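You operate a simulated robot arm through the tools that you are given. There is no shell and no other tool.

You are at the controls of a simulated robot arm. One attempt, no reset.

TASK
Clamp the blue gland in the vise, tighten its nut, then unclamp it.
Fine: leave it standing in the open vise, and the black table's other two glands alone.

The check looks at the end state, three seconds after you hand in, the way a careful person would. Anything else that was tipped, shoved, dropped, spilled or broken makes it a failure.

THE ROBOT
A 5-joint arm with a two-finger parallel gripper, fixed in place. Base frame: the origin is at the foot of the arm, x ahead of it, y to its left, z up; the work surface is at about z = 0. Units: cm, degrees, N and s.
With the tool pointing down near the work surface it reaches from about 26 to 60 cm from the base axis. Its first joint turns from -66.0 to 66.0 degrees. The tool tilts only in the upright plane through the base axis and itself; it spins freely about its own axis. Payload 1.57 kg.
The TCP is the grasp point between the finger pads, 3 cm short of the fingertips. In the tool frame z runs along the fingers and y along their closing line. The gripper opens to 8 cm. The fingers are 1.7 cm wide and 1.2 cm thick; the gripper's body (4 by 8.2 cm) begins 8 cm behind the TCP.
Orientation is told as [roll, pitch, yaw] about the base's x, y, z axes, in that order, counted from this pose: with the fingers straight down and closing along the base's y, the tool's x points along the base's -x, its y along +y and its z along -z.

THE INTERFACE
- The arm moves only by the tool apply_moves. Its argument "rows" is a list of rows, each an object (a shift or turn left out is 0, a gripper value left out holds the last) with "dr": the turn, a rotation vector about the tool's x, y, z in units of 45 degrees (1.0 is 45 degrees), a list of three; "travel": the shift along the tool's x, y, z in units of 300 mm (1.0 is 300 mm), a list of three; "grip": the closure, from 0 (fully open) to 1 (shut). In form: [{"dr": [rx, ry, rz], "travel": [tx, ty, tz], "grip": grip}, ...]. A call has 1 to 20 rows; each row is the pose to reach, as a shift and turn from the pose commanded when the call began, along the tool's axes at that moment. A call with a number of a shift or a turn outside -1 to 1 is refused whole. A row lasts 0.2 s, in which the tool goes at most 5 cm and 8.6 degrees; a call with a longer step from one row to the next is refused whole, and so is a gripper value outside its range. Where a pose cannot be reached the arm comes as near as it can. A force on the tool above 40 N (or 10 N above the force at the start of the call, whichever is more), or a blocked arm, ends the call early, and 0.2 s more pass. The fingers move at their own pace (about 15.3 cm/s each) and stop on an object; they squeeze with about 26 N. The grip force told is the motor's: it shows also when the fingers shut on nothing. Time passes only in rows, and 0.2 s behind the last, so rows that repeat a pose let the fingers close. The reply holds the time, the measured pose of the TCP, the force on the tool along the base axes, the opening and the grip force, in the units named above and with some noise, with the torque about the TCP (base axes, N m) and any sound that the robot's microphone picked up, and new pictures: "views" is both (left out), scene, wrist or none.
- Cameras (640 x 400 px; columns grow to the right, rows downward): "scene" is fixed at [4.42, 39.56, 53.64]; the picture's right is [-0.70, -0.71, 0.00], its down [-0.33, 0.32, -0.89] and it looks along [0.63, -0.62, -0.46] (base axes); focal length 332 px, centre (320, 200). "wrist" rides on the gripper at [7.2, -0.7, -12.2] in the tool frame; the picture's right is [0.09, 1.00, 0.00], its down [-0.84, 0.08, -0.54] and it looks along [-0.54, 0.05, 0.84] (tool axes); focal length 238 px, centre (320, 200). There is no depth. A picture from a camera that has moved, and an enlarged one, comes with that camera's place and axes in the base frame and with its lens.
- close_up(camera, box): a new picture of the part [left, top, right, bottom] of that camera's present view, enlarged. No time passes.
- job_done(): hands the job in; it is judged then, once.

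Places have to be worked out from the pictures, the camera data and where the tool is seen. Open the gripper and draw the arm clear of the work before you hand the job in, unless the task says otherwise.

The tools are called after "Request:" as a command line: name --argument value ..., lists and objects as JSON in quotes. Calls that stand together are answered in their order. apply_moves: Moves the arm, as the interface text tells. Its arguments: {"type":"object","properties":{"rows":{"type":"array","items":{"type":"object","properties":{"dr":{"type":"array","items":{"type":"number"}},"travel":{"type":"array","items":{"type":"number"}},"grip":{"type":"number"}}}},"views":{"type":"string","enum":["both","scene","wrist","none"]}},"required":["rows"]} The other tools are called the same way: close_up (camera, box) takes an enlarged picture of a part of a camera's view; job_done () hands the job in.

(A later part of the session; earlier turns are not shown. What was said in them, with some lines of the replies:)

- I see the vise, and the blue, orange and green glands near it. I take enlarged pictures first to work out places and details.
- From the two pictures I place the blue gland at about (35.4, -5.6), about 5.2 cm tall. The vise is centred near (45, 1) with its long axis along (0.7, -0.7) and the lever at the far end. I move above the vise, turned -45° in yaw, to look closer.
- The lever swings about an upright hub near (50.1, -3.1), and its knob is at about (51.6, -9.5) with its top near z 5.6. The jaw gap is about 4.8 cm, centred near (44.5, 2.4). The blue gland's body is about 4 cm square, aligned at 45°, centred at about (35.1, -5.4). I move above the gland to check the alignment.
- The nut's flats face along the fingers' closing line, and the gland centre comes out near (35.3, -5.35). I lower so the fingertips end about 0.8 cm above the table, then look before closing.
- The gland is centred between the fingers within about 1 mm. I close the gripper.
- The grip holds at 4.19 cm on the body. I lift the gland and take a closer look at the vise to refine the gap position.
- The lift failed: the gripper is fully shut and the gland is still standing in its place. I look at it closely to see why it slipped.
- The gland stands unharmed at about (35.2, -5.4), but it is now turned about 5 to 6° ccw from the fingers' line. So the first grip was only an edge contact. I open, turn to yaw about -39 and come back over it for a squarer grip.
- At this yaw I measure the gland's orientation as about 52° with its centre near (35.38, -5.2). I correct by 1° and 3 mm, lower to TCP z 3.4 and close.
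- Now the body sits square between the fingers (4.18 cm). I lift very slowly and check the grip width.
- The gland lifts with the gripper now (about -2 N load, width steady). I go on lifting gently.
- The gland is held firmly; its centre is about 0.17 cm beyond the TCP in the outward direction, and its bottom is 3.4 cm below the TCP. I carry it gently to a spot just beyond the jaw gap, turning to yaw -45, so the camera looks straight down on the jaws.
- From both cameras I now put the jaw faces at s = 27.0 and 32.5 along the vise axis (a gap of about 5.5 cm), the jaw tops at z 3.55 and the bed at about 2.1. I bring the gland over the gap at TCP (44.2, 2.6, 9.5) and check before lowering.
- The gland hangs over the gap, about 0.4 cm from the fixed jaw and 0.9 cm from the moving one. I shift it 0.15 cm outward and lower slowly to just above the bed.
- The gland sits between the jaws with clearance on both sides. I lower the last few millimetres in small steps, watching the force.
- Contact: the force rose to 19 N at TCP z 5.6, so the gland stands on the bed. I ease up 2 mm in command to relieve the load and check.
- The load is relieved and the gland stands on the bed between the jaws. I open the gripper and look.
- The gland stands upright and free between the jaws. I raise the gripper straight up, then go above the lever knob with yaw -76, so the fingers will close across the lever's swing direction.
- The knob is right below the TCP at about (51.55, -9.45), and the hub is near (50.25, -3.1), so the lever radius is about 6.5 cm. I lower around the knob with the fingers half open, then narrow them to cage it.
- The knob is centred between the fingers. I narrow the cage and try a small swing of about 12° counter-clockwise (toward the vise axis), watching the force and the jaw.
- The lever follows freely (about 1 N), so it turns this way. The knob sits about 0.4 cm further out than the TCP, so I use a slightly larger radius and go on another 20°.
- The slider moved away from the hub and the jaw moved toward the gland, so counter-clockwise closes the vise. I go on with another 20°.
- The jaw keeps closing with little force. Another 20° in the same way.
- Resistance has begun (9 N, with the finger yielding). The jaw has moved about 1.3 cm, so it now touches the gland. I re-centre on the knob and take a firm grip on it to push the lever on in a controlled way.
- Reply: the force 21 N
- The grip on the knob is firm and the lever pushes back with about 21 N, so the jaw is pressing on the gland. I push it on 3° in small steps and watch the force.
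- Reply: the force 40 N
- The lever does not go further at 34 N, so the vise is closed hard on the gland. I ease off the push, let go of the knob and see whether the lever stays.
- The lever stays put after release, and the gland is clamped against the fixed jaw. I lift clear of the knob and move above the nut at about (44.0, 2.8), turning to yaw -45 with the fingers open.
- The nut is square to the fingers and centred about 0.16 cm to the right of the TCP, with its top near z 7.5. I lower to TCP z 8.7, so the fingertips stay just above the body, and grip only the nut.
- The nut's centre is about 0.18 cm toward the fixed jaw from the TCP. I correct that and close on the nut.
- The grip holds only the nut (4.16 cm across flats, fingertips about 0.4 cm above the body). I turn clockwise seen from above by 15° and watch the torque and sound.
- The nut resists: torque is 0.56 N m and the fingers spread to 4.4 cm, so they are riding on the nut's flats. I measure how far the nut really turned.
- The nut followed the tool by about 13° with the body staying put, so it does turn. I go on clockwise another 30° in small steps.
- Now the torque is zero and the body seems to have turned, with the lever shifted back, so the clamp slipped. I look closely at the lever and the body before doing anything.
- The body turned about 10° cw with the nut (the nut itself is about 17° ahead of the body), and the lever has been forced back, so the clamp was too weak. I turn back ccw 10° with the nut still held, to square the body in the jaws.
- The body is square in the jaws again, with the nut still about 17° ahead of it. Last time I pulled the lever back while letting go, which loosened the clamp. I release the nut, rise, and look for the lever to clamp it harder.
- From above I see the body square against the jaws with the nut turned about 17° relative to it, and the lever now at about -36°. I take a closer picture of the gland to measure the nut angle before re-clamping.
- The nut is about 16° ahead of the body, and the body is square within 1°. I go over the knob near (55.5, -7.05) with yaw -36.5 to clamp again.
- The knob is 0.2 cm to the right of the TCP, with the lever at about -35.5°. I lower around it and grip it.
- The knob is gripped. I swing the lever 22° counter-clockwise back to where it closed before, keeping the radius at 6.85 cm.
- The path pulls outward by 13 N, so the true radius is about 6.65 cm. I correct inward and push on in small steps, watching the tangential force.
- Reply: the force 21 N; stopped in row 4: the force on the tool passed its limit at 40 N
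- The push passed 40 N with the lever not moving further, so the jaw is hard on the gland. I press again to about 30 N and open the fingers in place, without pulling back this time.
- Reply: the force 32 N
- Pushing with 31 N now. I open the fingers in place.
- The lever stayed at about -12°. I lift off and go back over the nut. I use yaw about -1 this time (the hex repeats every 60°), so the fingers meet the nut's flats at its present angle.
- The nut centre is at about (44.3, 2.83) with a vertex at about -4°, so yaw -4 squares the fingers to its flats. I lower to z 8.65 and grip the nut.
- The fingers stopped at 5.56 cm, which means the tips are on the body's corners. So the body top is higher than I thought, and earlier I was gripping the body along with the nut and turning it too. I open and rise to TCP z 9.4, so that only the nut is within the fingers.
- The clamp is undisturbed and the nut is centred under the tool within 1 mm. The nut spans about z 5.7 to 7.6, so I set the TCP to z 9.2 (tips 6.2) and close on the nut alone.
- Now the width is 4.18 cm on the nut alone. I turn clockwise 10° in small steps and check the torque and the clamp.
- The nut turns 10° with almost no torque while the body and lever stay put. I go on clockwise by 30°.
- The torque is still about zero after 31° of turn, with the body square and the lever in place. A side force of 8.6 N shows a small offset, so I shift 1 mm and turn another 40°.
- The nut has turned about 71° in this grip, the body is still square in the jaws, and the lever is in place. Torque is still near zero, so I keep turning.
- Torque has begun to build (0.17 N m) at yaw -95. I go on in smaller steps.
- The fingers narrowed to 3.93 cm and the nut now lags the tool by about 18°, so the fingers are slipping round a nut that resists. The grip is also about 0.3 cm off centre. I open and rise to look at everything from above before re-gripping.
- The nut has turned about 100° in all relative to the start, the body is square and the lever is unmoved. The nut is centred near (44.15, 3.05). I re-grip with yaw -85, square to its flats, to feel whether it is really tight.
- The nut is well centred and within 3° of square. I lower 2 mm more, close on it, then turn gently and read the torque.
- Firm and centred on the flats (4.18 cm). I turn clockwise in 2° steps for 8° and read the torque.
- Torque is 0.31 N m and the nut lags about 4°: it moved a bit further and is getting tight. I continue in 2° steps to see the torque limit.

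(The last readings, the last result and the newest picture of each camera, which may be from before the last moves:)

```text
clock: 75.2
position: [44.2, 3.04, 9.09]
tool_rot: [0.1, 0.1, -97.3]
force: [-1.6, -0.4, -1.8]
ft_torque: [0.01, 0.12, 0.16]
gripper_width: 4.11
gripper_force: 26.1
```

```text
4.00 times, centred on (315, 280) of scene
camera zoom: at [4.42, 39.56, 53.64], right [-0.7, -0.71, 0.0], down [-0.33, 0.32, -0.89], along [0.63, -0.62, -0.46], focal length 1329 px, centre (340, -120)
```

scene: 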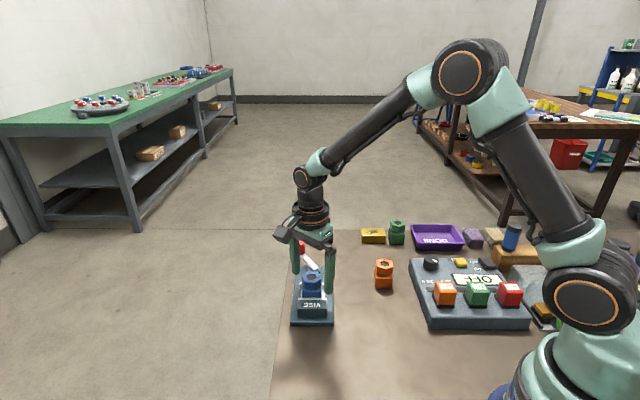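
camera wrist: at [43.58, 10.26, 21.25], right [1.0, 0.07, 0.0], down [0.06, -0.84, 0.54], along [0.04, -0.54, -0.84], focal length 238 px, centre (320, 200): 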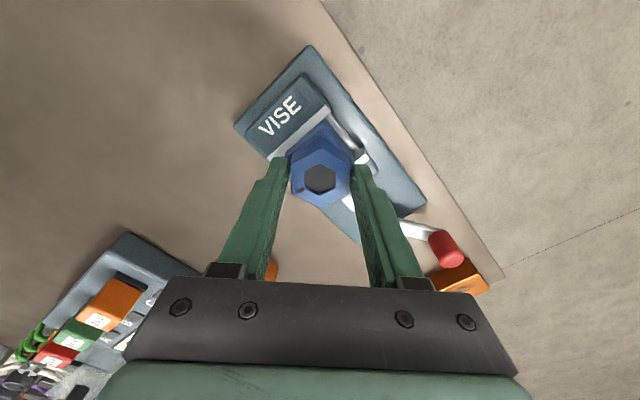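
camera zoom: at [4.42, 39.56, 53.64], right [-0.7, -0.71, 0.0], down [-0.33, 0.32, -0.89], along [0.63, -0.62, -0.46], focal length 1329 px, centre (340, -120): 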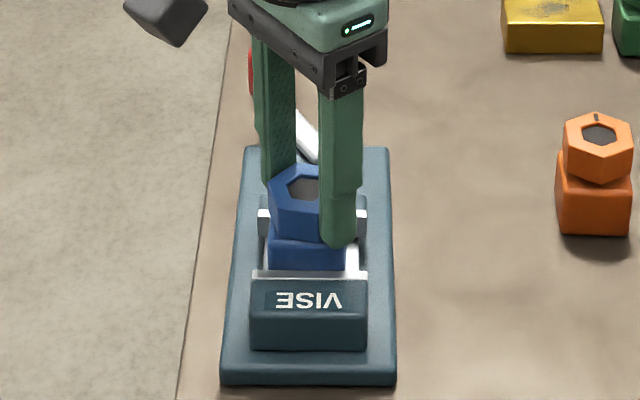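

The torque fell to 0.16 N m and the lag grew to about 12°: the fingers slip round while the nut stays at about 100° of total turn. I open, back off upward and compare the blue nut's seat with the untouched orange and green glands.

Request:
apply_moves --rows '[{"grip": 0.3}, {"grip": 0}, {"grip": 0}, {"travel": [0, 0, -0.07], "grip": 0}, {"travel": [0, 0, -0.15], "grip": 0}, {"travel": [-0.08, 0, -0.2], "grip": 0}, {"travel": [-0.16, 0, -0.2], "grip": 0}, {"travel": [-0.16, 0, -0.2], "grip": 0}]'

Request:
close_up --camera "scene" --box '[297, 262, 327, 300]'

Request:
close_up --camera "scene" --box '[369, 254, 399, 292]'

Request:
close_up --camera "scene" --box '[382, 214, 412, 252]'

Request:
close_up --camera "wrist" --box '[270, 30, 380, 140]'

```text
clock: 77.0
position: [43.67, -1.99, 15.02]
tool_rot: [0.1, -0.1, -97.2]
force: [0.3, 0.0, -0.3]
ft_torque: [0.01, 0.01, 0.0]
gripper_width: 8.0
gripper_force: 0.1
camera wrist: at [43.76, 5.31, 27.22], right [1.0, -0.03, 0.0], down [-0.03, -0.84, 0.54], along [-0.02, -0.54, -0.84], focal length 238 px, centre (320, 200)
```

scene: 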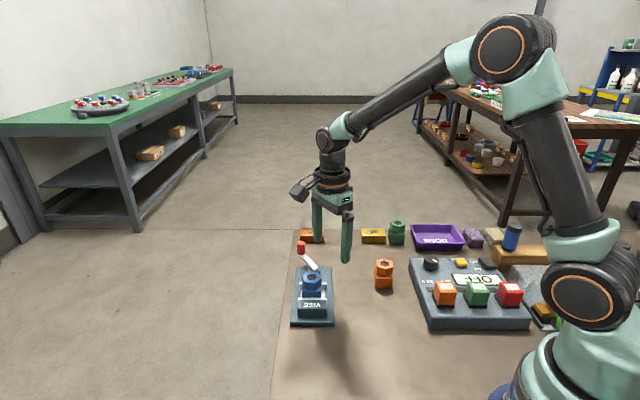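
wrist: 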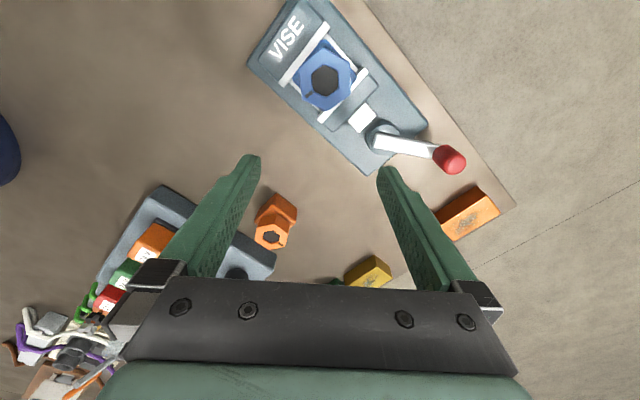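

```text
10.53 times, centred on (312, 281) of scene
camera zoom: at [4.42, 39.56, 53.64], right [-0.7, -0.71, 0.0], down [-0.33, 0.32, -0.89], along [0.63, -0.62, -0.46], focal length 3497 px, centre (404, -653)
```

zoom: 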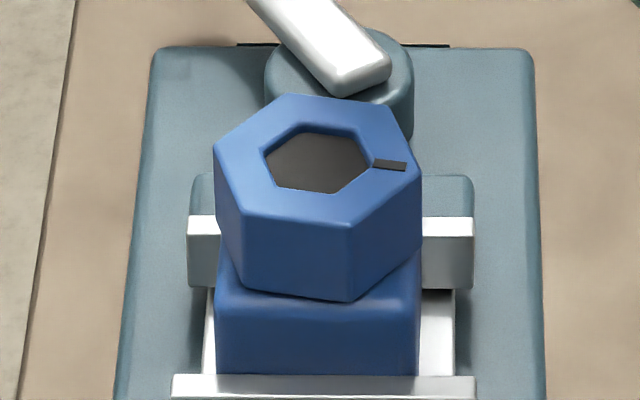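

```text
10.53 times, centred on (384, 273) of scene
camera zoom: at [4.42, 39.56, 53.64], right [-0.7, -0.71, 0.0], down [-0.33, 0.32, -0.89], along [0.63, -0.62, -0.46], focal length 3497 px, centre (-354, -568)
```

zoom: 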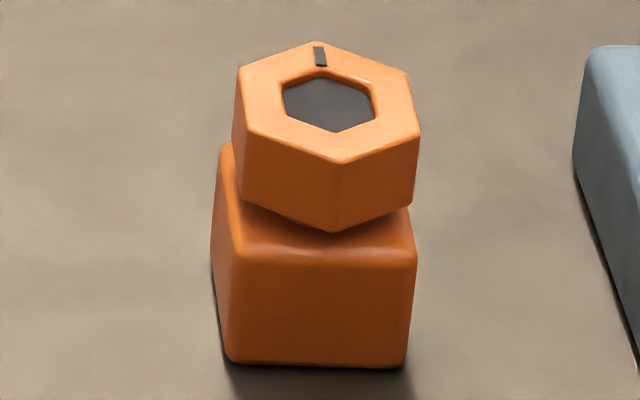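

```text
10.53 times, centred on (397, 233) of scene
camera zoom: at [4.42, 39.56, 53.64], right [-0.7, -0.71, 0.0], down [-0.33, 0.32, -0.89], along [0.63, -0.62, -0.46], focal length 3497 px, centre (-490, -147)
```

zoom: 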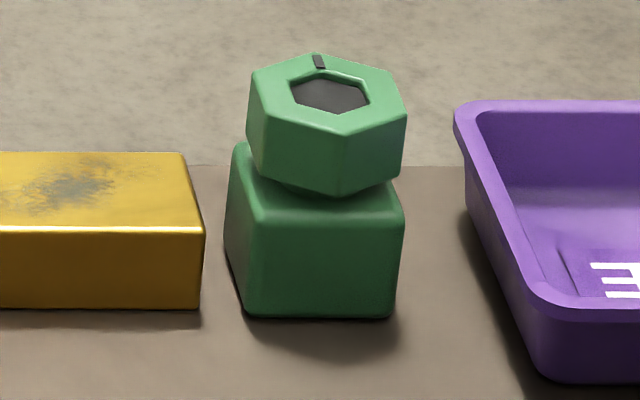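

```text
3.64 times, centred on (325, 85) of wrist
camera zoom: at [43.76, 5.31, 27.22], right [1.0, -0.03, 0.0], down [-0.03, -0.84, 0.54], along [-0.02, -0.54, -0.84], focal length 867 px, centre (302, 618)
```

zoom: 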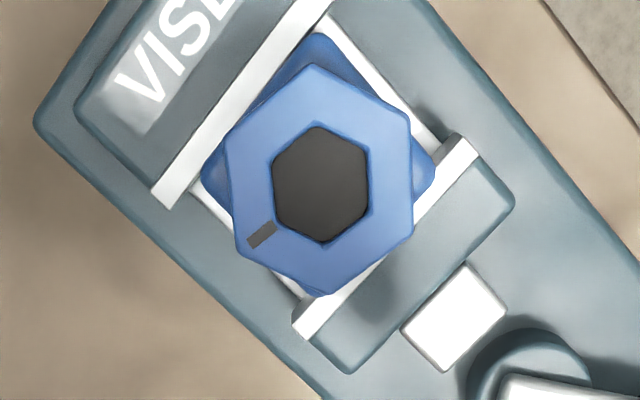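

Request:
close_up --camera "scene" --box '[300, 280, 326, 300]'

Request:
close_up --camera "scene" --box '[371, 268, 397, 288]'

```text
16.00 times, centred on (313, 290) of scene
camera zoom: at [4.42, 39.56, 53.64], right [-0.7, -0.71, 0.0], down [-0.33, 0.32, -0.89], along [0.63, -0.62, -0.46], focal length 5315 px, centre (432, -1240)
```

zoom: 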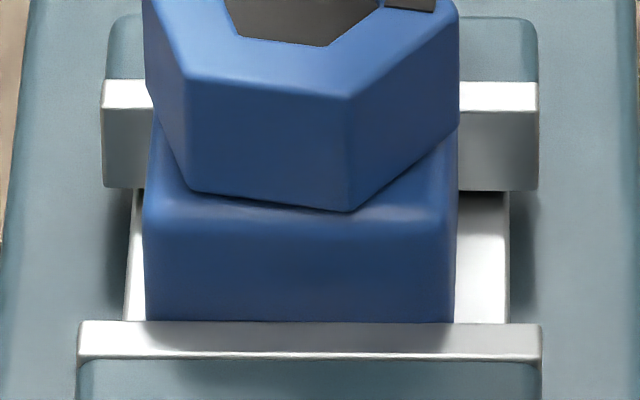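

```text
16.00 times, centred on (384, 278) of scene
camera zoom: at [4.42, 39.56, 53.64], right [-0.7, -0.71, 0.0], down [-0.33, 0.32, -0.89], along [0.63, -0.62, -0.46], focal length 5315 px, centre (-704, -1048)
```

zoom: 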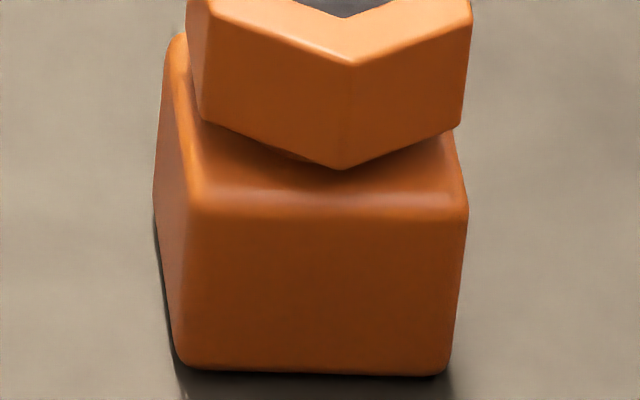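

The blue nut now sits down on its body with no neck visible, unlike the orange one, so it is seated. To be sure, I re-grip it square (yaw -86) and give one more firm twist.

Request:
apply_moves --rows '[{"dr": [0, 0, -0.12], "travel": [0.08, -0.003, 0], "grip": 0}, {"dr": [0, 0, -0.25], "travel": [0.165, -0.005, 0], "grip": 0}, {"dr": [0, 0, -0.25], "travel": [0.167, -0.005, 0.07], "grip": 0}, {"dr": [0, 0, -0.25], "travel": [0.167, -0.005, 0.14], "grip": 0}, {"dr": [0, 0, -0.25], "travel": [0.167, -0.005, 0.185], "grip": 0}, {"dr": [0, 0, -0.25], "travel": [0.167, -0.005, 0.198], "grip": 0}, {"dr": [0, 0, -0.25], "travel": [0.167, -0.005, 0.198], "grip": 0}]'

Request:
close_up --camera "wrist" --box '[265, 110, 375, 230]'

```text
clock: 78.6
position: [44.2, 3.23, 9.06]
tool_rot: [0.0, 0.1, -85.9]
force: [1.0, -0.3, 0.0]
ft_torque: [0.0, -0.03, -0.03]
gripper_width: 8.03
gripper_force: 0.2
camera wrist: at [42.89, 10.39, 21.26], right [0.99, 0.16, 0.0], down [0.14, -0.83, 0.54], along [0.09, -0.53, -0.84], focal length 238 px, centre (320, 200)
```

scene: 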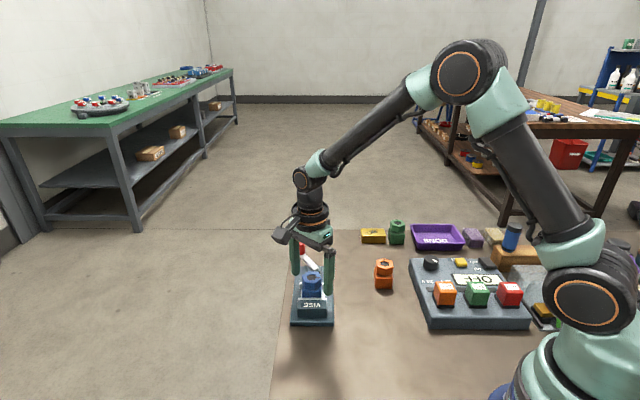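
wrist: 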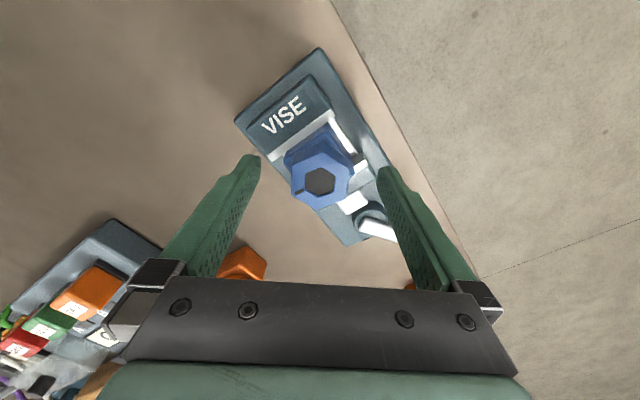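

```text
3.33 times, centred on (320, 170) of wrist
camera zoom: at [42.89, 10.39, 21.26], right [0.99, 0.16, 0.0], down [0.14, -0.83, 0.54], along [0.09, -0.53, -0.84], focal length 794 px, centre (320, 300)
```

zoom: 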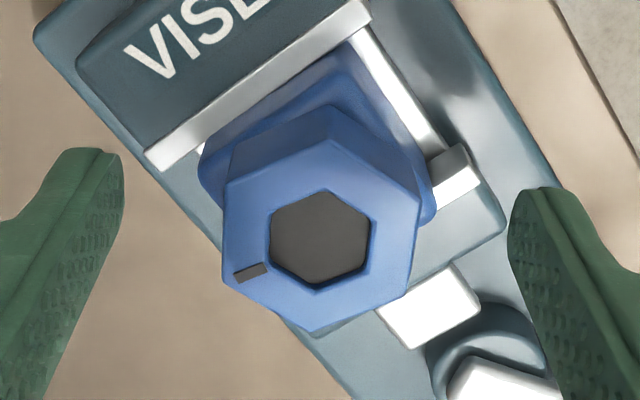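

The fingers are square to the nut within 1°, with a 2 mm offset along the fingers' width that I correct. I close and twist by 6°.

Request:
apply_moves --rows '[{"travel": [-0.0065, -0.001, 0.002], "grip": 0}, {"travel": [-0.0065, -0.001, 0.002], "grip": 1}, {"travel": [-0.0065, -0.001, 0.002], "grip": 1}, {"travel": [-0.0065, -0.001, 0.002], "grip": 1}, {"travel": [-0.0065, -0.001, 0.002], "grip": 1}, {"dr": [0, 0, 0.044], "travel": [-0.0065, -0.001, 0.002], "grip": 1}, {"dr": [0, 0, 0.089], "travel": [-0.0065, -0.001, 0.002], "grip": 1}, {"dr": [0, 0, 0.133], "travel": [-0.0065, -0.001, 0.002], "grip": 1}]' --views "none"

Request:
close_up --camera "wrist" --box '[265, 110, 375, 230]'

```text
clock: 80.4
position: [44.08, 3.13, 9.07]
tool_rot: [0.2, 0.0, -92.0]
force: [3.6, 0.0, -1.1]
ft_torque: [0.04, -0.13, 0.24]
gripper_width: 4.18
gripper_force: 26.5
```

```text
3.33 times, centred on (320, 170) of wrist
camera zoom: at [43.61, 10.28, 21.29], right [1.0, 0.06, 0.0], down [0.05, -0.84, 0.54], along [0.03, -0.54, -0.84], focal length 794 px, centre (320, 300)
```

zoom: 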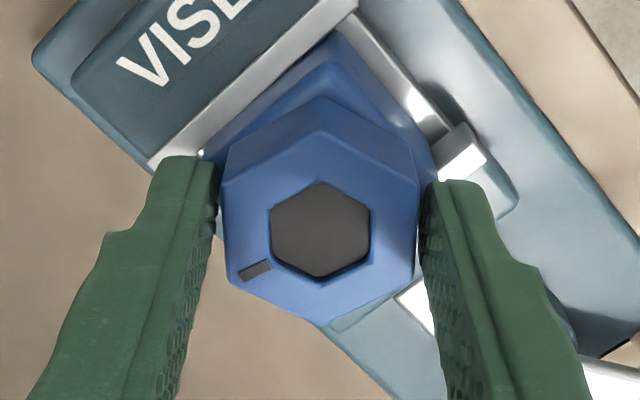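

The nut did not move while the tool turned 6° (torque 0.24 N m). I add 3° more to feel the stop.

Request:
apply_moves --rows '[{"dr": [0, 0, 0.033], "grip": 1}, {"dr": [0, 0, 0.067], "grip": 1}]' --views "none"

Request:
close_up --camera "wrist" --box '[265, 110, 375, 230]'

Request:
close_up --camera "scene" --box '[285, 230, 345, 330]'

```text
clock: 81.0
position: [44.22, 2.97, 9.11]
tool_rot: [0.0, 0.0, -95.0]
force: [6.2, 1.7, -4.6]
ft_torque: [0.16, -0.28, 0.22]
gripper_width: 4.1
gripper_force: 26.7
```

```text
3.33 times, centred on (320, 170) of wrist
camera zoom: at [43.97, 10.3, 21.32], right [1.0, 0.0, 0.0], down [0.0, -0.84, 0.54], along [0.0, -0.54, -0.84], focal length 794 px, centre (320, 300)
```

zoom: 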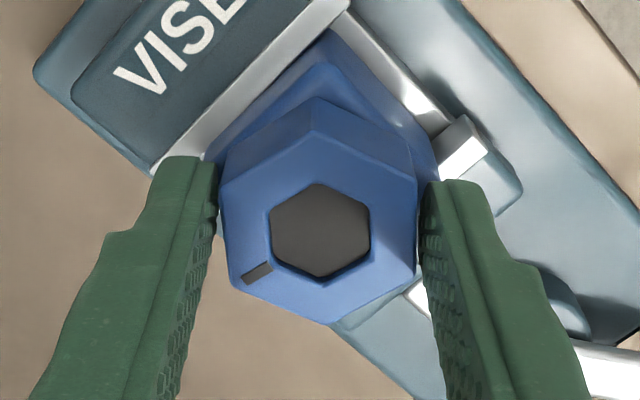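

```text
4.00 times, centred on (315, 280) of scene
camera zoom: at [4.42, 39.56, 53.64], right [-0.7, -0.71, 0.0], down [-0.33, 0.32, -0.89], along [0.63, -0.62, -0.46], focal length 1329 px, centre (340, -120)
```

zoom: 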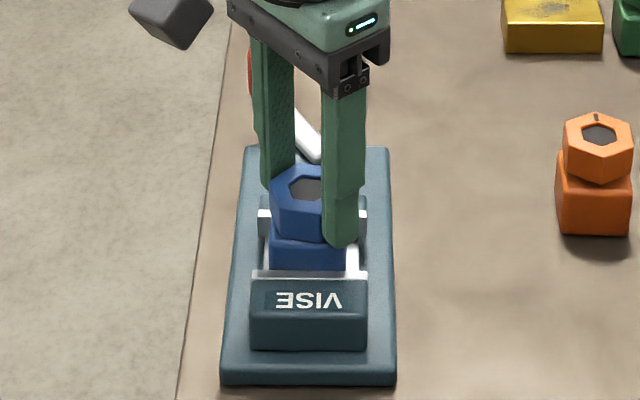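

The nut does not move any more and the fingers just slip: it has run down, is seated, and is at its stop. I open the gripper, rise and start turning toward the lever.

Request:
apply_moves --rows '[{"grip": 0.3}, {"grip": 0}, {"grip": 0}, {"travel": [0, 0, -0.07], "grip": 0}, {"travel": [0, 0, -0.15], "grip": 0}, {"dr": [0, 0, -0.15], "travel": [0, 0, -0.2], "grip": 0}, {"dr": [0, 0, -0.32], "travel": [0, 0, -0.22], "grip": 0}, {"dr": [0, 0, -0.49], "travel": [0, 0, -0.22], "grip": 0}, {"dr": [0, 0, -0.66], "travel": [0, 0, -0.22], "grip": 0}, {"dr": [0, 0, -0.83], "travel": [0, 0, -0.22], "grip": 0}, {"dr": [0, 0, -1.0], "travel": [0, 0, -0.22], "grip": 0}, {"dr": [0, 0, -1.0], "travel": [0, 0, -0.22], "grip": 0}]'

Request:
close_up --camera "scene" --box '[300, 280, 326, 300]'

Request:
close_up --camera "scene" --box '[285, 230, 345, 330]'

Request:
close_up --camera "wrist" --box '[260, 60, 400, 200]'

```text
clock: 83.6
position: [44.14, 3.16, 15.63]
tool_rot: [0.0, 0.0, -49.8]
force: [-0.5, 0.9, -0.4]
ft_torque: [0.0, 0.02, -0.04]
gripper_width: 7.99
gripper_force: 0.1
camera wrist: at [38.85, 8.22, 27.86], right [0.7, 0.71, 0.0], down [0.6, -0.59, 0.54], along [0.39, -0.38, -0.84], focal length 238 px, centre (320, 200)
```

scene: 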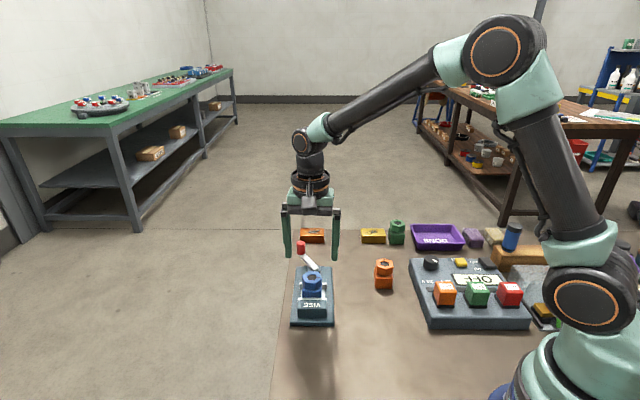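
wrist: 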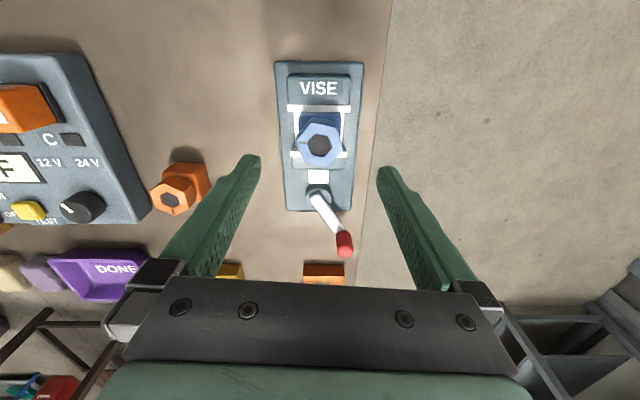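

```text
16.00 times, centred on (313, 290) of scene
camera zoom: at [4.42, 39.56, 53.64], right [-0.7, -0.71, 0.0], down [-0.33, 0.32, -0.89], along [0.63, -0.62, -0.46], focal length 5315 px, centre (432, -1240)
```

zoom: 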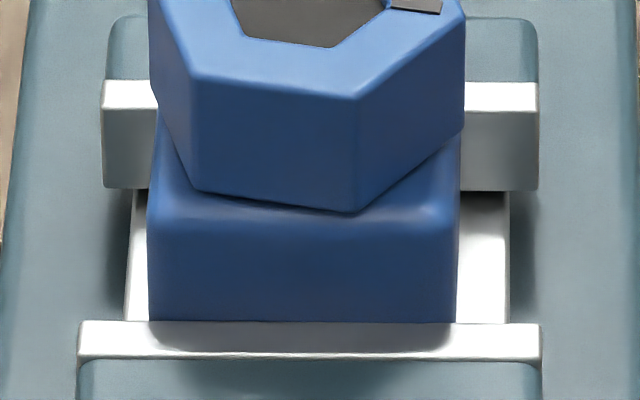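

```text
4.00 times, centred on (315, 280) of scene
camera zoom: at [4.42, 39.56, 53.64], right [-0.7, -0.71, 0.0], down [-0.33, 0.32, -0.89], along [0.63, -0.62, -0.46], focal length 1329 px, centre (340, -120)
```

zoom: 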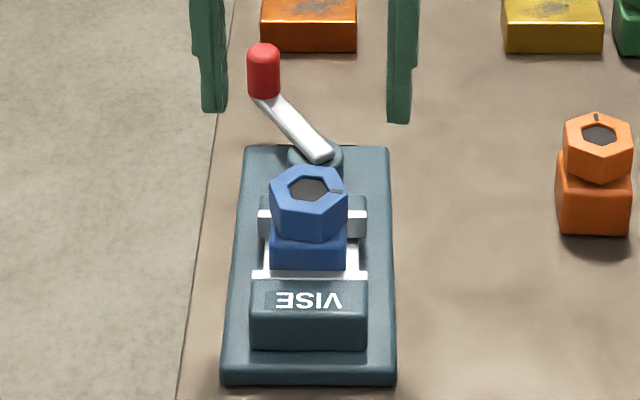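

```text
2.86 times, centred on (330, 130) of wrist
camera zoom: at [38.85, 8.22, 27.86], right [0.7, 0.71, 0.0], down [0.6, -0.59, 0.54], along [0.39, -0.38, -0.84], focal length 681 px, centre (291, 400)
```

zoom: 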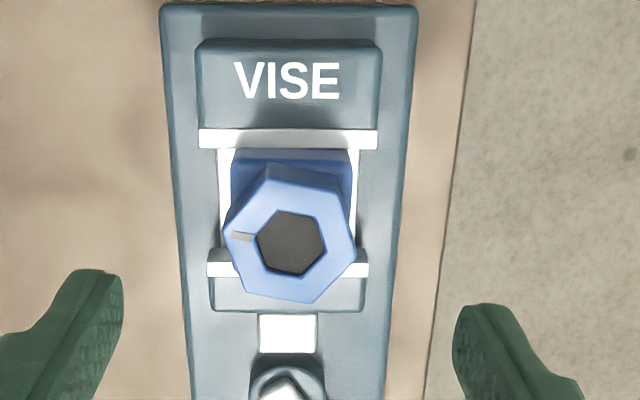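

The nut is seated and its mark has gone round about 100° with the body square, so I now unclamp. I go to the knob at about (56.7, -4.6), turning to yaw -12.

Request:
apply_moves --rows '[{"dr": [0, 0, -0.14], "travel": [-0.078, 0.025, 0], "grip": 0.1}, {"dr": [0, 0, -0.28], "travel": [-0.156, 0.051, 0], "grip": 0.2}, {"dr": [0, 0, -0.42], "travel": [-0.234, 0.076, 0], "grip": 0.3}, {"dr": [0, 0, -0.56], "travel": [-0.312, 0.102, 0.02], "grip": 0.42}, {"dr": [0, 0, -0.7], "travel": [-0.39, 0.127, 0.04], "grip": 0.42}, {"dr": [0, 0, -0.836], "travel": [-0.468, 0.1527, 0.054], "grip": 0.42}, {"dr": [0, 0, -0.836], "travel": [-0.468, 0.1527, 0.054], "grip": 0.42}]' --views "wrist"

Request:
close_up --camera "wrist" --box '[240, 20, 400, 220]'

```text
clock: 85.2
position: [56.65, -4.59, 14.03]
tool_rot: [-0.1, 0.0, -12.3]
force: [-0.2, -0.4, 0.7]
ft_torque: [0.01, 0.0, 0.02]
gripper_width: 4.63
gripper_force: 0.1
camera wrist: at [49.35, -3.74, 26.33], right [0.12, 0.99, 0.0], down [0.83, -0.1, 0.54], along [0.54, -0.07, -0.84], focal length 238 px, centre (320, 200)
```

wrist: 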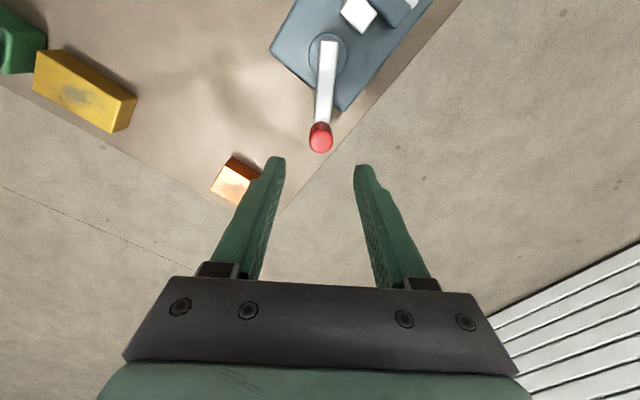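

```text
2.00 times, centred on (320, 120) of wrist
camera zoom: at [49.35, -3.74, 26.33], right [0.12, 0.99, 0.0], down [0.83, -0.1, 0.54], along [0.54, -0.07, -0.84], focal length 477 px, centre (320, 360)
```

zoom: 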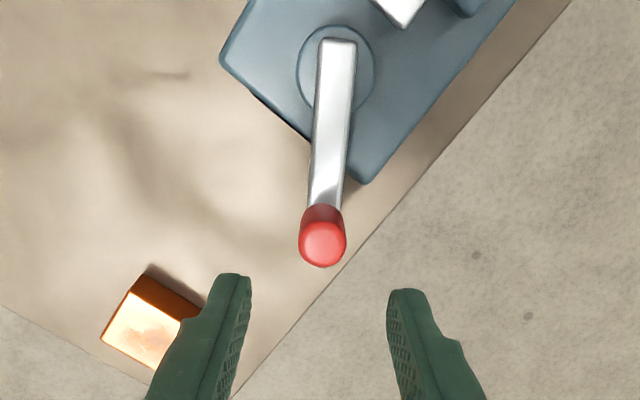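

The knob is right under the TCP. I lower and cage it, then swing the lever clockwise to open the vise, 20° first.

Request:
apply_moves --rows '[{"travel": [0, 0.001, 0.07], "grip": 0.42}, {"travel": [0, 0.001, 0.14], "grip": 0.42}, {"travel": [0, 0.001, 0.21], "grip": 0.42}, {"travel": [0, 0.001, 0.252], "grip": 0.42}, {"travel": [0, 0.001, 0.252], "grip": 0.66}, {"travel": [0, 0.001, 0.252], "grip": 0.66}, {"dr": [0, 0, 0.056], "travel": [0.0003, -0.0086, 0.252], "grip": 0.66}, {"dr": [0, 0, 0.111], "travel": [0.0009, -0.0186, 0.252], "grip": 0.66}, {"dr": [0, 0, 0.167], "travel": [0.002, -0.0284, 0.252], "grip": 0.66}, {"dr": [0, 0, 0.222], "travel": [0.0034, -0.0381, 0.252], "grip": 0.66}, {"dr": [0, 0, 0.278], "travel": [0.0053, -0.0477, 0.252], "grip": 0.66}, {"dr": [0, 0, 0.333], "travel": [0.0077, -0.0572, 0.252], "grip": 0.66}, {"dr": [0, 0, 0.389], "travel": [0.0104, -0.0667, 0.252], "grip": 0.66}, {"dr": [0, 0, 0.444], "travel": [0.0136, -0.076, 0.252], "grip": 0.66}]'

Request:
close_up --camera "scene" --box '[285, 230, 345, 330]'

Request:
close_up --camera "wrist" --box '[220, 0, 420, 240]'

```text
clock: 88.2
position: [55.74, -6.91, 6.59]
tool_rot: [0.1, 0.0, -32.4]
force: [0.7, 0.3, 0.4]
ft_torque: [-0.01, -0.02, 0.03]
gripper_width: 2.73
gripper_force: 0.1
camera wrist: at [49.24, -3.53, 18.73], right [0.46, 0.89, 0.0], down [0.75, -0.38, 0.54], along [0.48, -0.25, -0.84], focal length 238 px, centre (320, 200)
```

scene: 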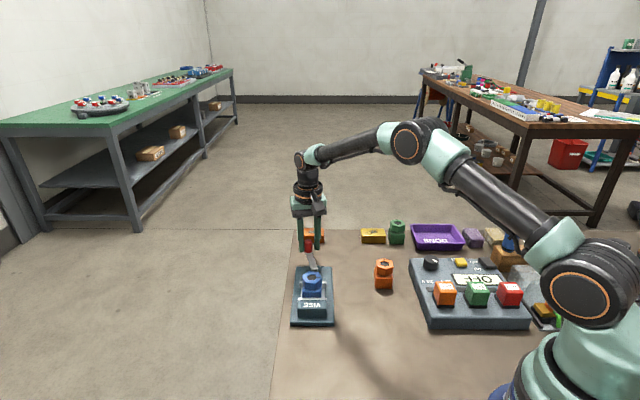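
wrist: 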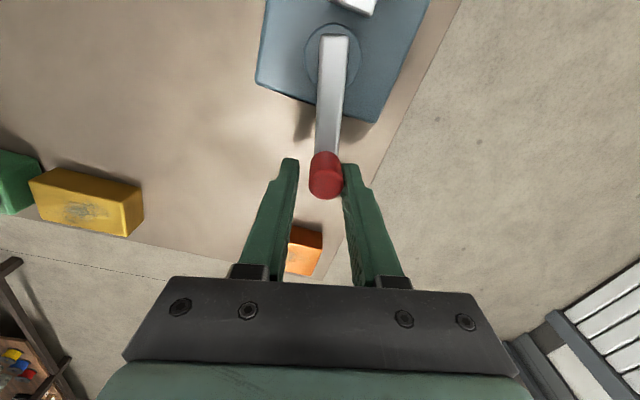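

```text
4.00 times, centred on (315, 280) of scene
camera zoom: at [4.42, 39.56, 53.64], right [-0.7, -0.71, 0.0], down [-0.33, 0.32, -0.89], along [0.63, -0.62, -0.46], focal length 1329 px, centre (340, -120)
```

zoom: 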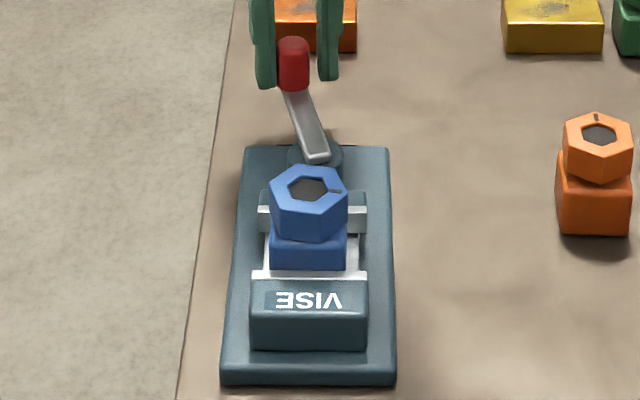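

```text
1.67 times, centred on (320, 120) of wrist
camera zoom: at [49.24, -3.53, 18.73], right [0.46, 0.89, 0.0], down [0.75, -0.38, 0.54], along [0.48, -0.25, -0.84], focal length 397 px, centre (320, 333)
```

zoom: 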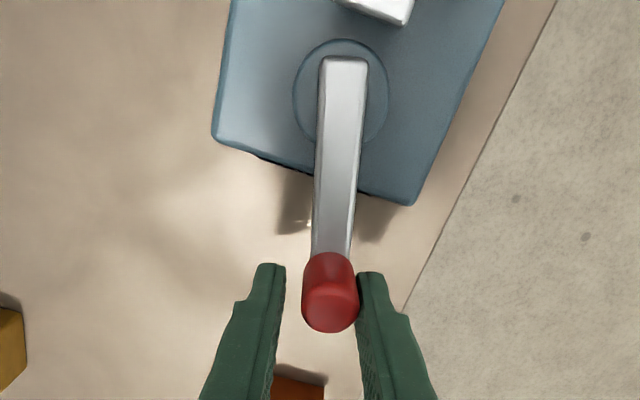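

The lever swings back freely and the jaw is retreating; the gland stands still. I continue clockwise by another 23°.

Request:
apply_moves --rows '[{"dr": [0, 0, 0.111], "travel": [0.0009, -0.0196, 0], "grip": 0.66}, {"dr": [0, 0, 0.222], "travel": [0.0034, -0.0391, 0], "grip": 0.66}, {"dr": [0, 0, 0.333], "travel": [0.0077, -0.0582, 0], "grip": 0.66}, {"dr": [0, 0, 0.444], "travel": [0.0136, -0.077, 0], "grip": 0.66}, {"dr": [0, 0, 0.511], "travel": [0.0179, -0.0879, 0], "grip": 0.66}]'

Request:
close_up --camera "scene" --box '[285, 230, 345, 330]'

Request:
close_up --camera "wrist" --box '[220, 0, 420, 240]'

```text
clock: 89.4
position: [53.96, -8.85, 6.59]
tool_rot: [-0.1, 0.0, -55.4]
force: [-0.3, 0.4, -0.3]
ft_torque: [0.02, 0.0, 0.04]
gripper_width: 2.76
gripper_force: 0.5
camera wrist: at [49.12, -3.26, 18.77], right [0.77, 0.64, 0.0], down [0.54, -0.65, 0.54], along [0.35, -0.42, -0.84], focal length 238 px, centre (320, 200)
```

scene: 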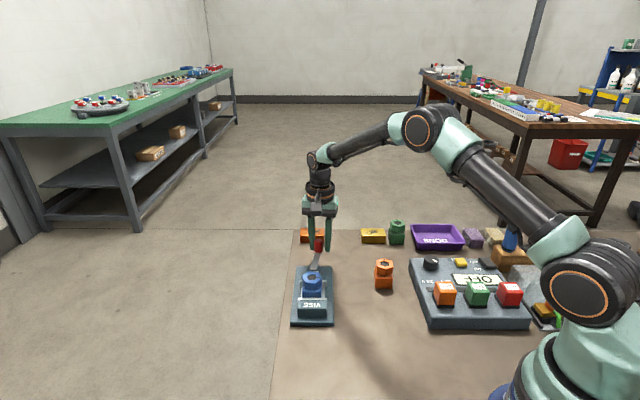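
wrist: 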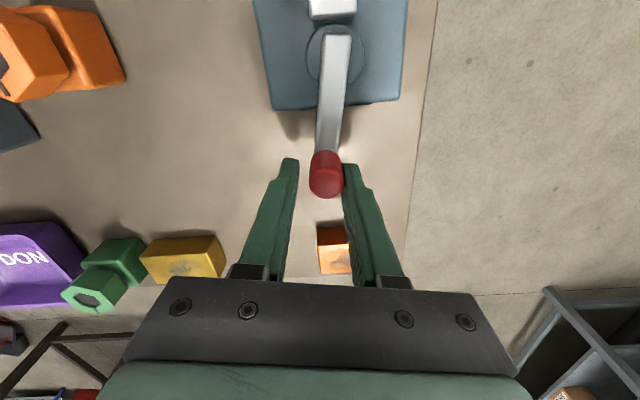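

```text
4.00 times, centred on (315, 280) of scene
camera zoom: at [4.42, 39.56, 53.64], right [-0.7, -0.71, 0.0], down [-0.33, 0.32, -0.89], along [0.63, -0.62, -0.46], focal length 1329 px, centre (340, -120)
```

zoom: 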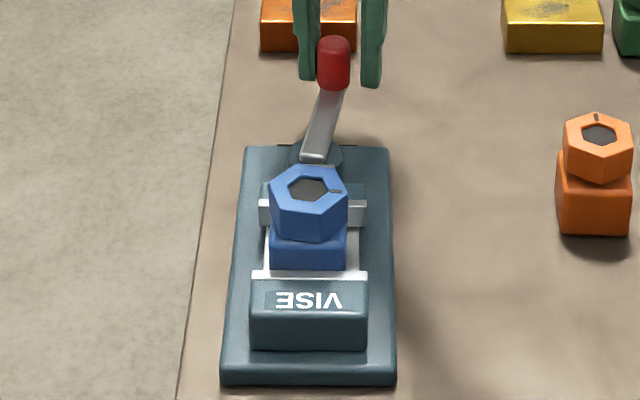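

```text
1.67 times, centred on (320, 120) of wrist
camera zoom: at [49.12, -3.26, 18.77], right [0.77, 0.64, 0.0], down [0.54, -0.65, 0.54], along [0.35, -0.42, -0.84], focal length 397 px, centre (320, 333)
```

zoom: 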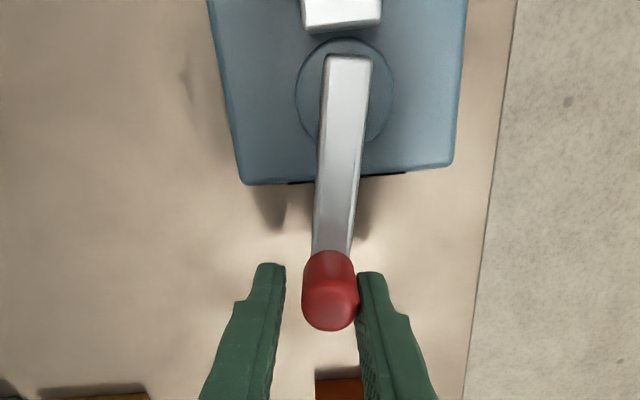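

The jaw opens further and the gland is untouched. I swing the last 24° to the lever's starting position.

Request:
apply_moves --rows '[{"dr": [0, 0, 0.111], "travel": [0.0009, -0.0196, 0], "grip": 0.66}, {"dr": [0, 0, 0.222], "travel": [0.0034, -0.0391, 0], "grip": 0.66}, {"dr": [0, 0, 0.333], "travel": [0.0077, -0.0582, 0], "grip": 0.66}, {"dr": [0, 0, 0.444], "travel": [0.0136, -0.077, 0], "grip": 0.66}, {"dr": [0, 0, 0.533], "travel": [0.0195, -0.0915, 0], "grip": 0.66}]'

Request:
close_up --camera "scene" --box '[285, 230, 345, 330]'

Request:
close_up --camera "wrist" --box '[220, 0, 420, 240]'

```text
clock: 90.6
position: [51.4, -9.95, 6.31]
tool_rot: [0.1, 0.1, -79.5]
force: [0.3, 0.4, -0.4]
ft_torque: [-0.02, -0.02, -0.02]
gripper_width: 2.8
gripper_force: 0.4
camera wrist: at [49.21, -2.97, 18.69], right [0.96, 0.27, 0.0], down [0.23, -0.81, 0.54], along [0.15, -0.52, -0.84], focal length 238 px, centre (320, 200)
```

scene: 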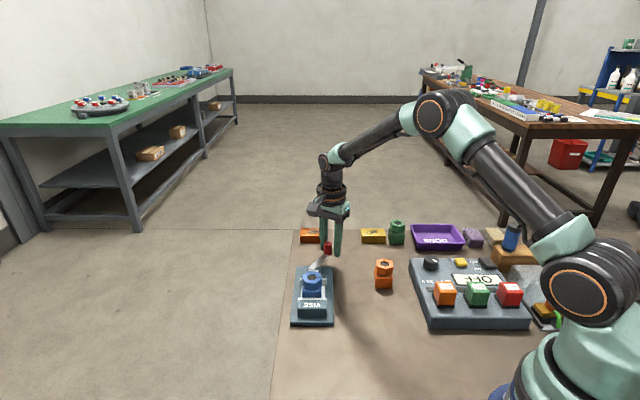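
wrist: 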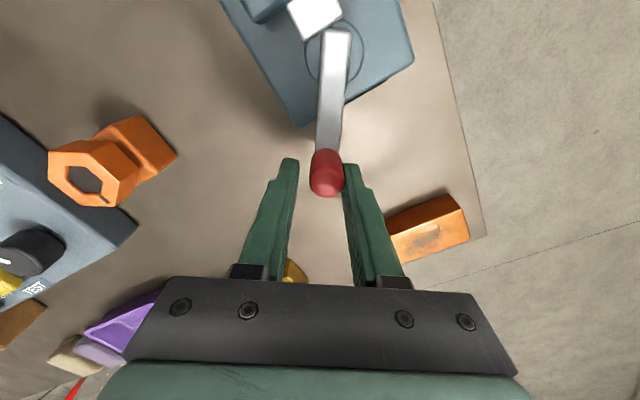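

```text
4.00 times, centred on (315, 280) of scene
camera zoom: at [4.42, 39.56, 53.64], right [-0.7, -0.71, 0.0], down [-0.33, 0.32, -0.89], along [0.63, -0.62, -0.46], focal length 1329 px, centre (340, -120)
```

zoom: 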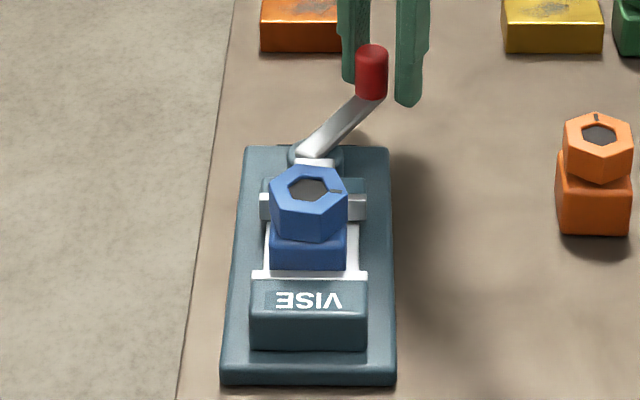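

```text
1.67 times, centred on (320, 120) of wrist
camera zoom: at [49.21, -2.97, 18.69], right [0.96, 0.27, 0.0], down [0.23, -0.81, 0.54], along [0.15, -0.52, -0.84], focal length 397 px, centre (320, 333)
```

zoom: 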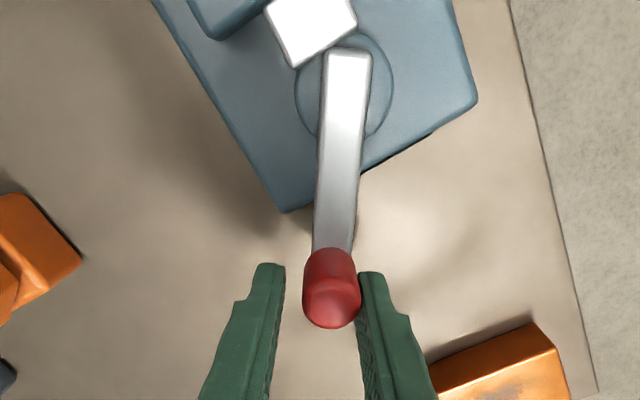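

The lever is back at its starting place and the vise is open. I open the fingers, rise straight up and move clear to inspect.

Request:
apply_moves --rows '[{"grip": 0.35}, {"grip": 0.35}, {"travel": [0, 0, -0.07], "grip": 0.35}, {"travel": [0, 0, -0.15], "grip": 0.2}, {"travel": [0, 0, -0.25], "grip": 0}, {"travel": [0, 0, -0.35], "grip": 0}, {"travel": [0, 0, -0.45], "grip": 0}, {"travel": [0, 0, -0.5], "grip": 0}, {"travel": [0, 0, -0.5], "grip": 0}]'

Request:
close_up --camera "scene" --box '[285, 230, 345, 330]'

Request:
close_up --camera "wrist" --box '[220, 0, 420, 180]'

```text
clock: 92.6
position: [51.11, -9.91, 21.53]
tool_rot: [0.1, 0.0, -79.3]
force: [-0.9, 0.7, 0.0]
ft_torque: [-0.04, -0.03, 0.0]
gripper_width: 8.03
gripper_force: 0.1
camera wrist: at [49.06, -3.07, 33.8], right [0.96, 0.27, 0.0], down [0.23, -0.81, 0.54], along [0.15, -0.52, -0.84], focal length 238 px, centre (320, 200)
```

scene: 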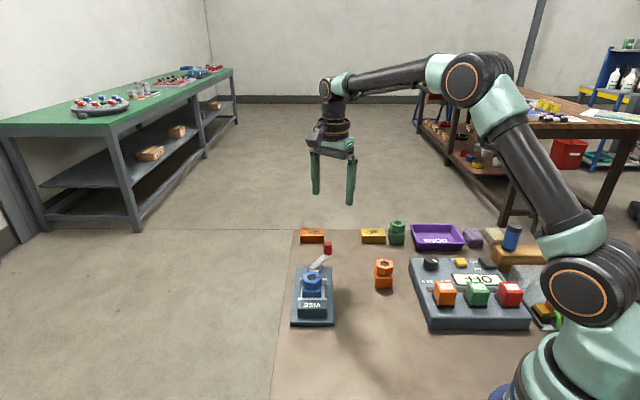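
wrist: 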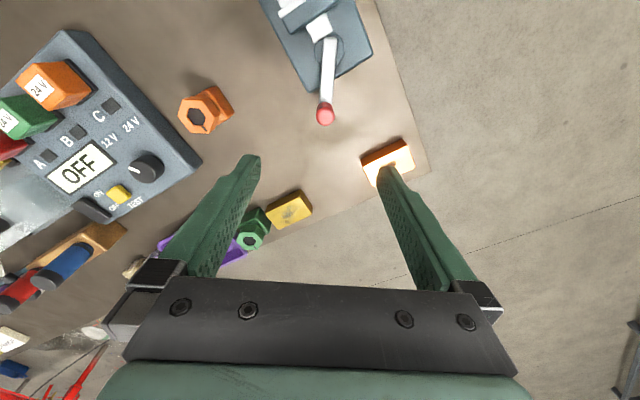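

```text
4.00 times, centred on (315, 280) of scene
camera zoom: at [4.42, 39.56, 53.64], right [-0.7, -0.71, 0.0], down [-0.33, 0.32, -0.89], along [0.63, -0.62, -0.46], focal length 1329 px, centre (340, -120)
```

zoom: 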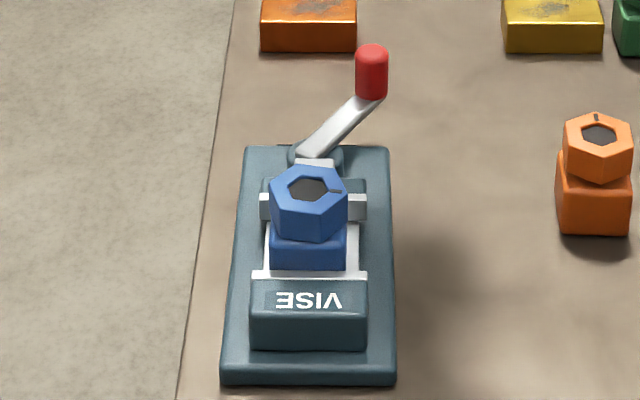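

```text
2.22 times, centred on (320, 90) of wrist
camera zoom: at [49.06, -3.07, 33.8], right [0.96, 0.27, 0.0], down [0.23, -0.81, 0.54], along [0.15, -0.52, -0.84], focal length 530 px, centre (320, 444)
```

zoom: 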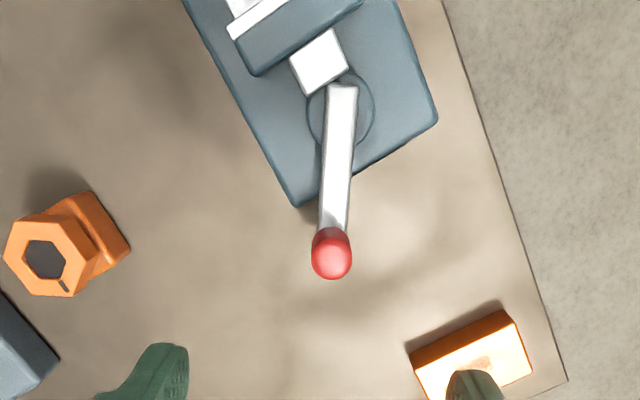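

The lever, jaw and gland all look right: the gland stands upright in the open vise. I move the arm up and away toward its starting place, then take a last look at everything.

Request:
apply_moves --rows '[{"dr": [0, 0, -0.1], "travel": [0, 0, -0.1], "grip": 0}, {"dr": [0, 0, -0.2], "travel": [0.03, -0.03, -0.2], "grip": 0}, {"dr": [0, 0, -0.3], "travel": [0.1, -0.08, -0.3], "grip": 0}, {"dr": [0, 0, -0.42], "travel": [0.18, -0.14, -0.33], "grip": 0}, {"dr": [0, 0, -0.54], "travel": [0.26, -0.2, -0.33], "grip": 0}, {"dr": [0, 0, -0.66], "travel": [0.34, -0.26, -0.33], "grip": 0}, {"dr": [0, 0, -0.78], "travel": [0.42, -0.33, -0.33], "grip": 0}, {"dr": [0, 0, -0.9], "travel": [0.5, -0.4, -0.33], "grip": 0}, {"dr": [0, 0, -1.0], "travel": [0.58, -0.46, -0.33], "grip": 0}, {"dr": [0, 0, -1.0], "travel": [0.58, -0.46, -0.33], "grip": 0}]'

Request:
close_up --camera "scene" --box '[270, 210, 430, 340]'

Request:
close_up --camera "wrist" --box '[160, 40, 400, 220]'

Request:
close_up --camera "scene" --box '[297, 262, 327, 300]'

```text
clock: 94.8
position: [34.35, 4.78, 31.35]
tool_rot: [0.1, 0.1, -34.3]
force: [-0.1, 0.4, -0.3]
ft_torque: [-0.01, 0.04, 0.02]
gripper_width: 8.0
gripper_force: 0.0
camera wrist: at [27.94, 8.26, 43.56], right [0.48, 0.87, 0.0], down [0.73, -0.41, 0.54], along [0.47, -0.26, -0.84], focal length 238 px, centre (320, 200)
```

scene: 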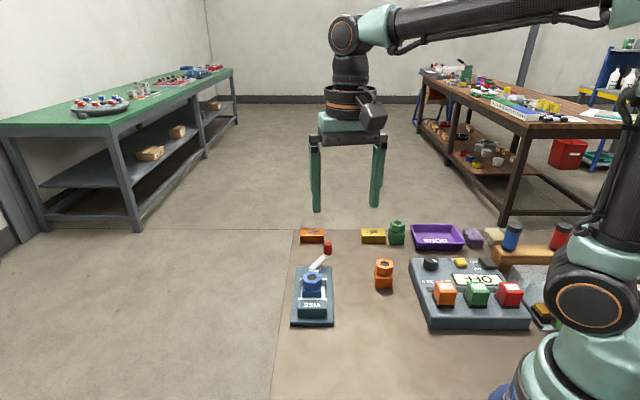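
wrist: 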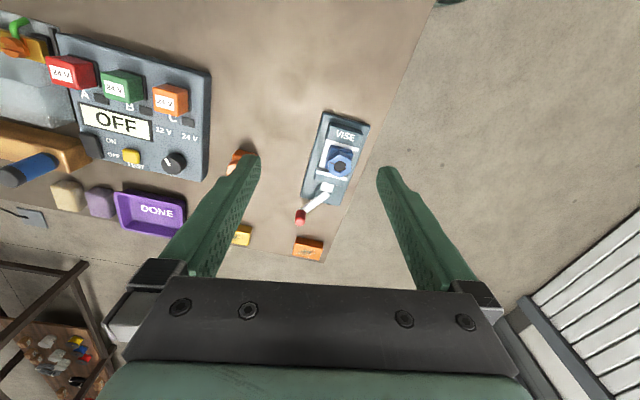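

```text
3.08 times, centred on (350, 275) of scene
camera zoom: at [4.42, 39.56, 53.64], right [-0.7, -0.71, 0.0], down [-0.33, 0.32, -0.89], along [0.63, -0.62, -0.46], focal length 1022 px, centre (228, -31)
```

zoom: 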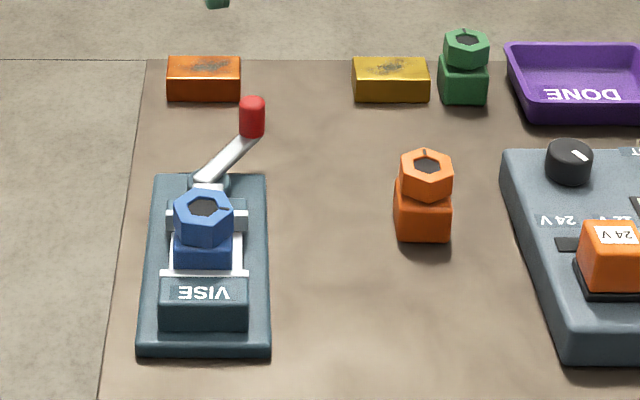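

```text
2.22 times, centred on (280, 130) of wrist
camera zoom: at [27.94, 8.26, 43.56], right [0.48, 0.87, 0.0], down [0.73, -0.41, 0.54], along [0.47, -0.26, -0.84], focal length 530 px, centre (409, 356)
```

zoom: 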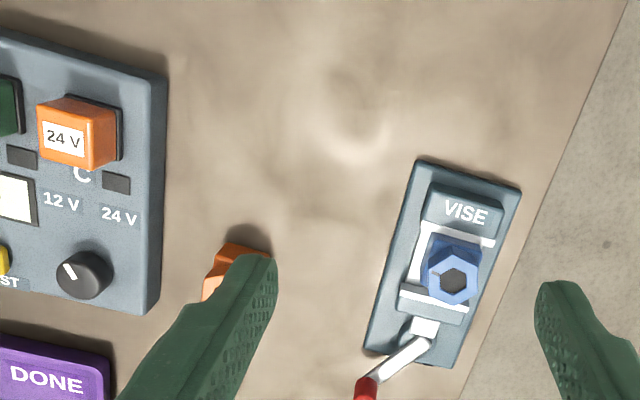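

```text
10.53 times, centred on (312, 281) of scene
camera zoom: at [4.42, 39.56, 53.64], right [-0.7, -0.71, 0.0], down [-0.33, 0.32, -0.89], along [0.63, -0.62, -0.46], focal length 3497 px, centre (404, -653)
```

zoom: 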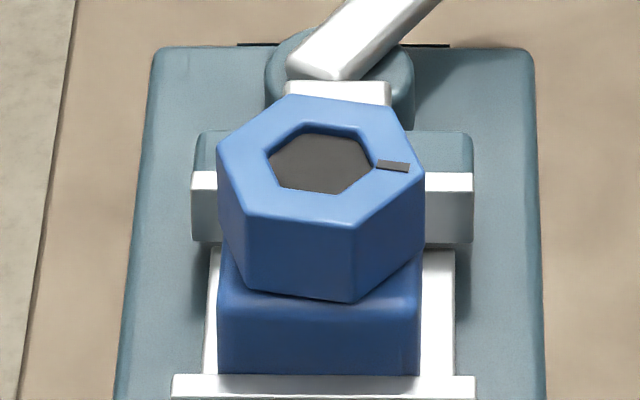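

The blue gland stands upright in the open vise with its nut run down to its seat. The lever is back at its start, and the orange and green glands and everything else are where they were. The arm is clear with the gripper open, so I hand the job in.

Request:
job_done

```text
The job is handed in.
```

I clamped the blue gland in the vise, tightened its nut and unclamped it. It is now standing upright in the open vise, and I've handed the job in without a result back yet.

- **Nut:** It turned about 100° clockwise in total, freely at first. It then stopped dead, and two more attempts at about 0.3 N m only made the fingers slip. In the pictures it sits down on the body, unlike the untouched orange gland. No click or other sound was reported, so "tight" rests on that stop and the pictures.
- **Slips along the way:** The first lift slipped and left the gland on the table. On the first tightening try the fingertips also caught the gland's body and forced the vise open. I squared the gland up, clamped it again harder and gripped only the nut after that.
- **Surroundings:** The vise lever is back at its starting position. The orange and green glands and everything else on the table look unmoved in the last pictures. The arm is clear with the gripper open.
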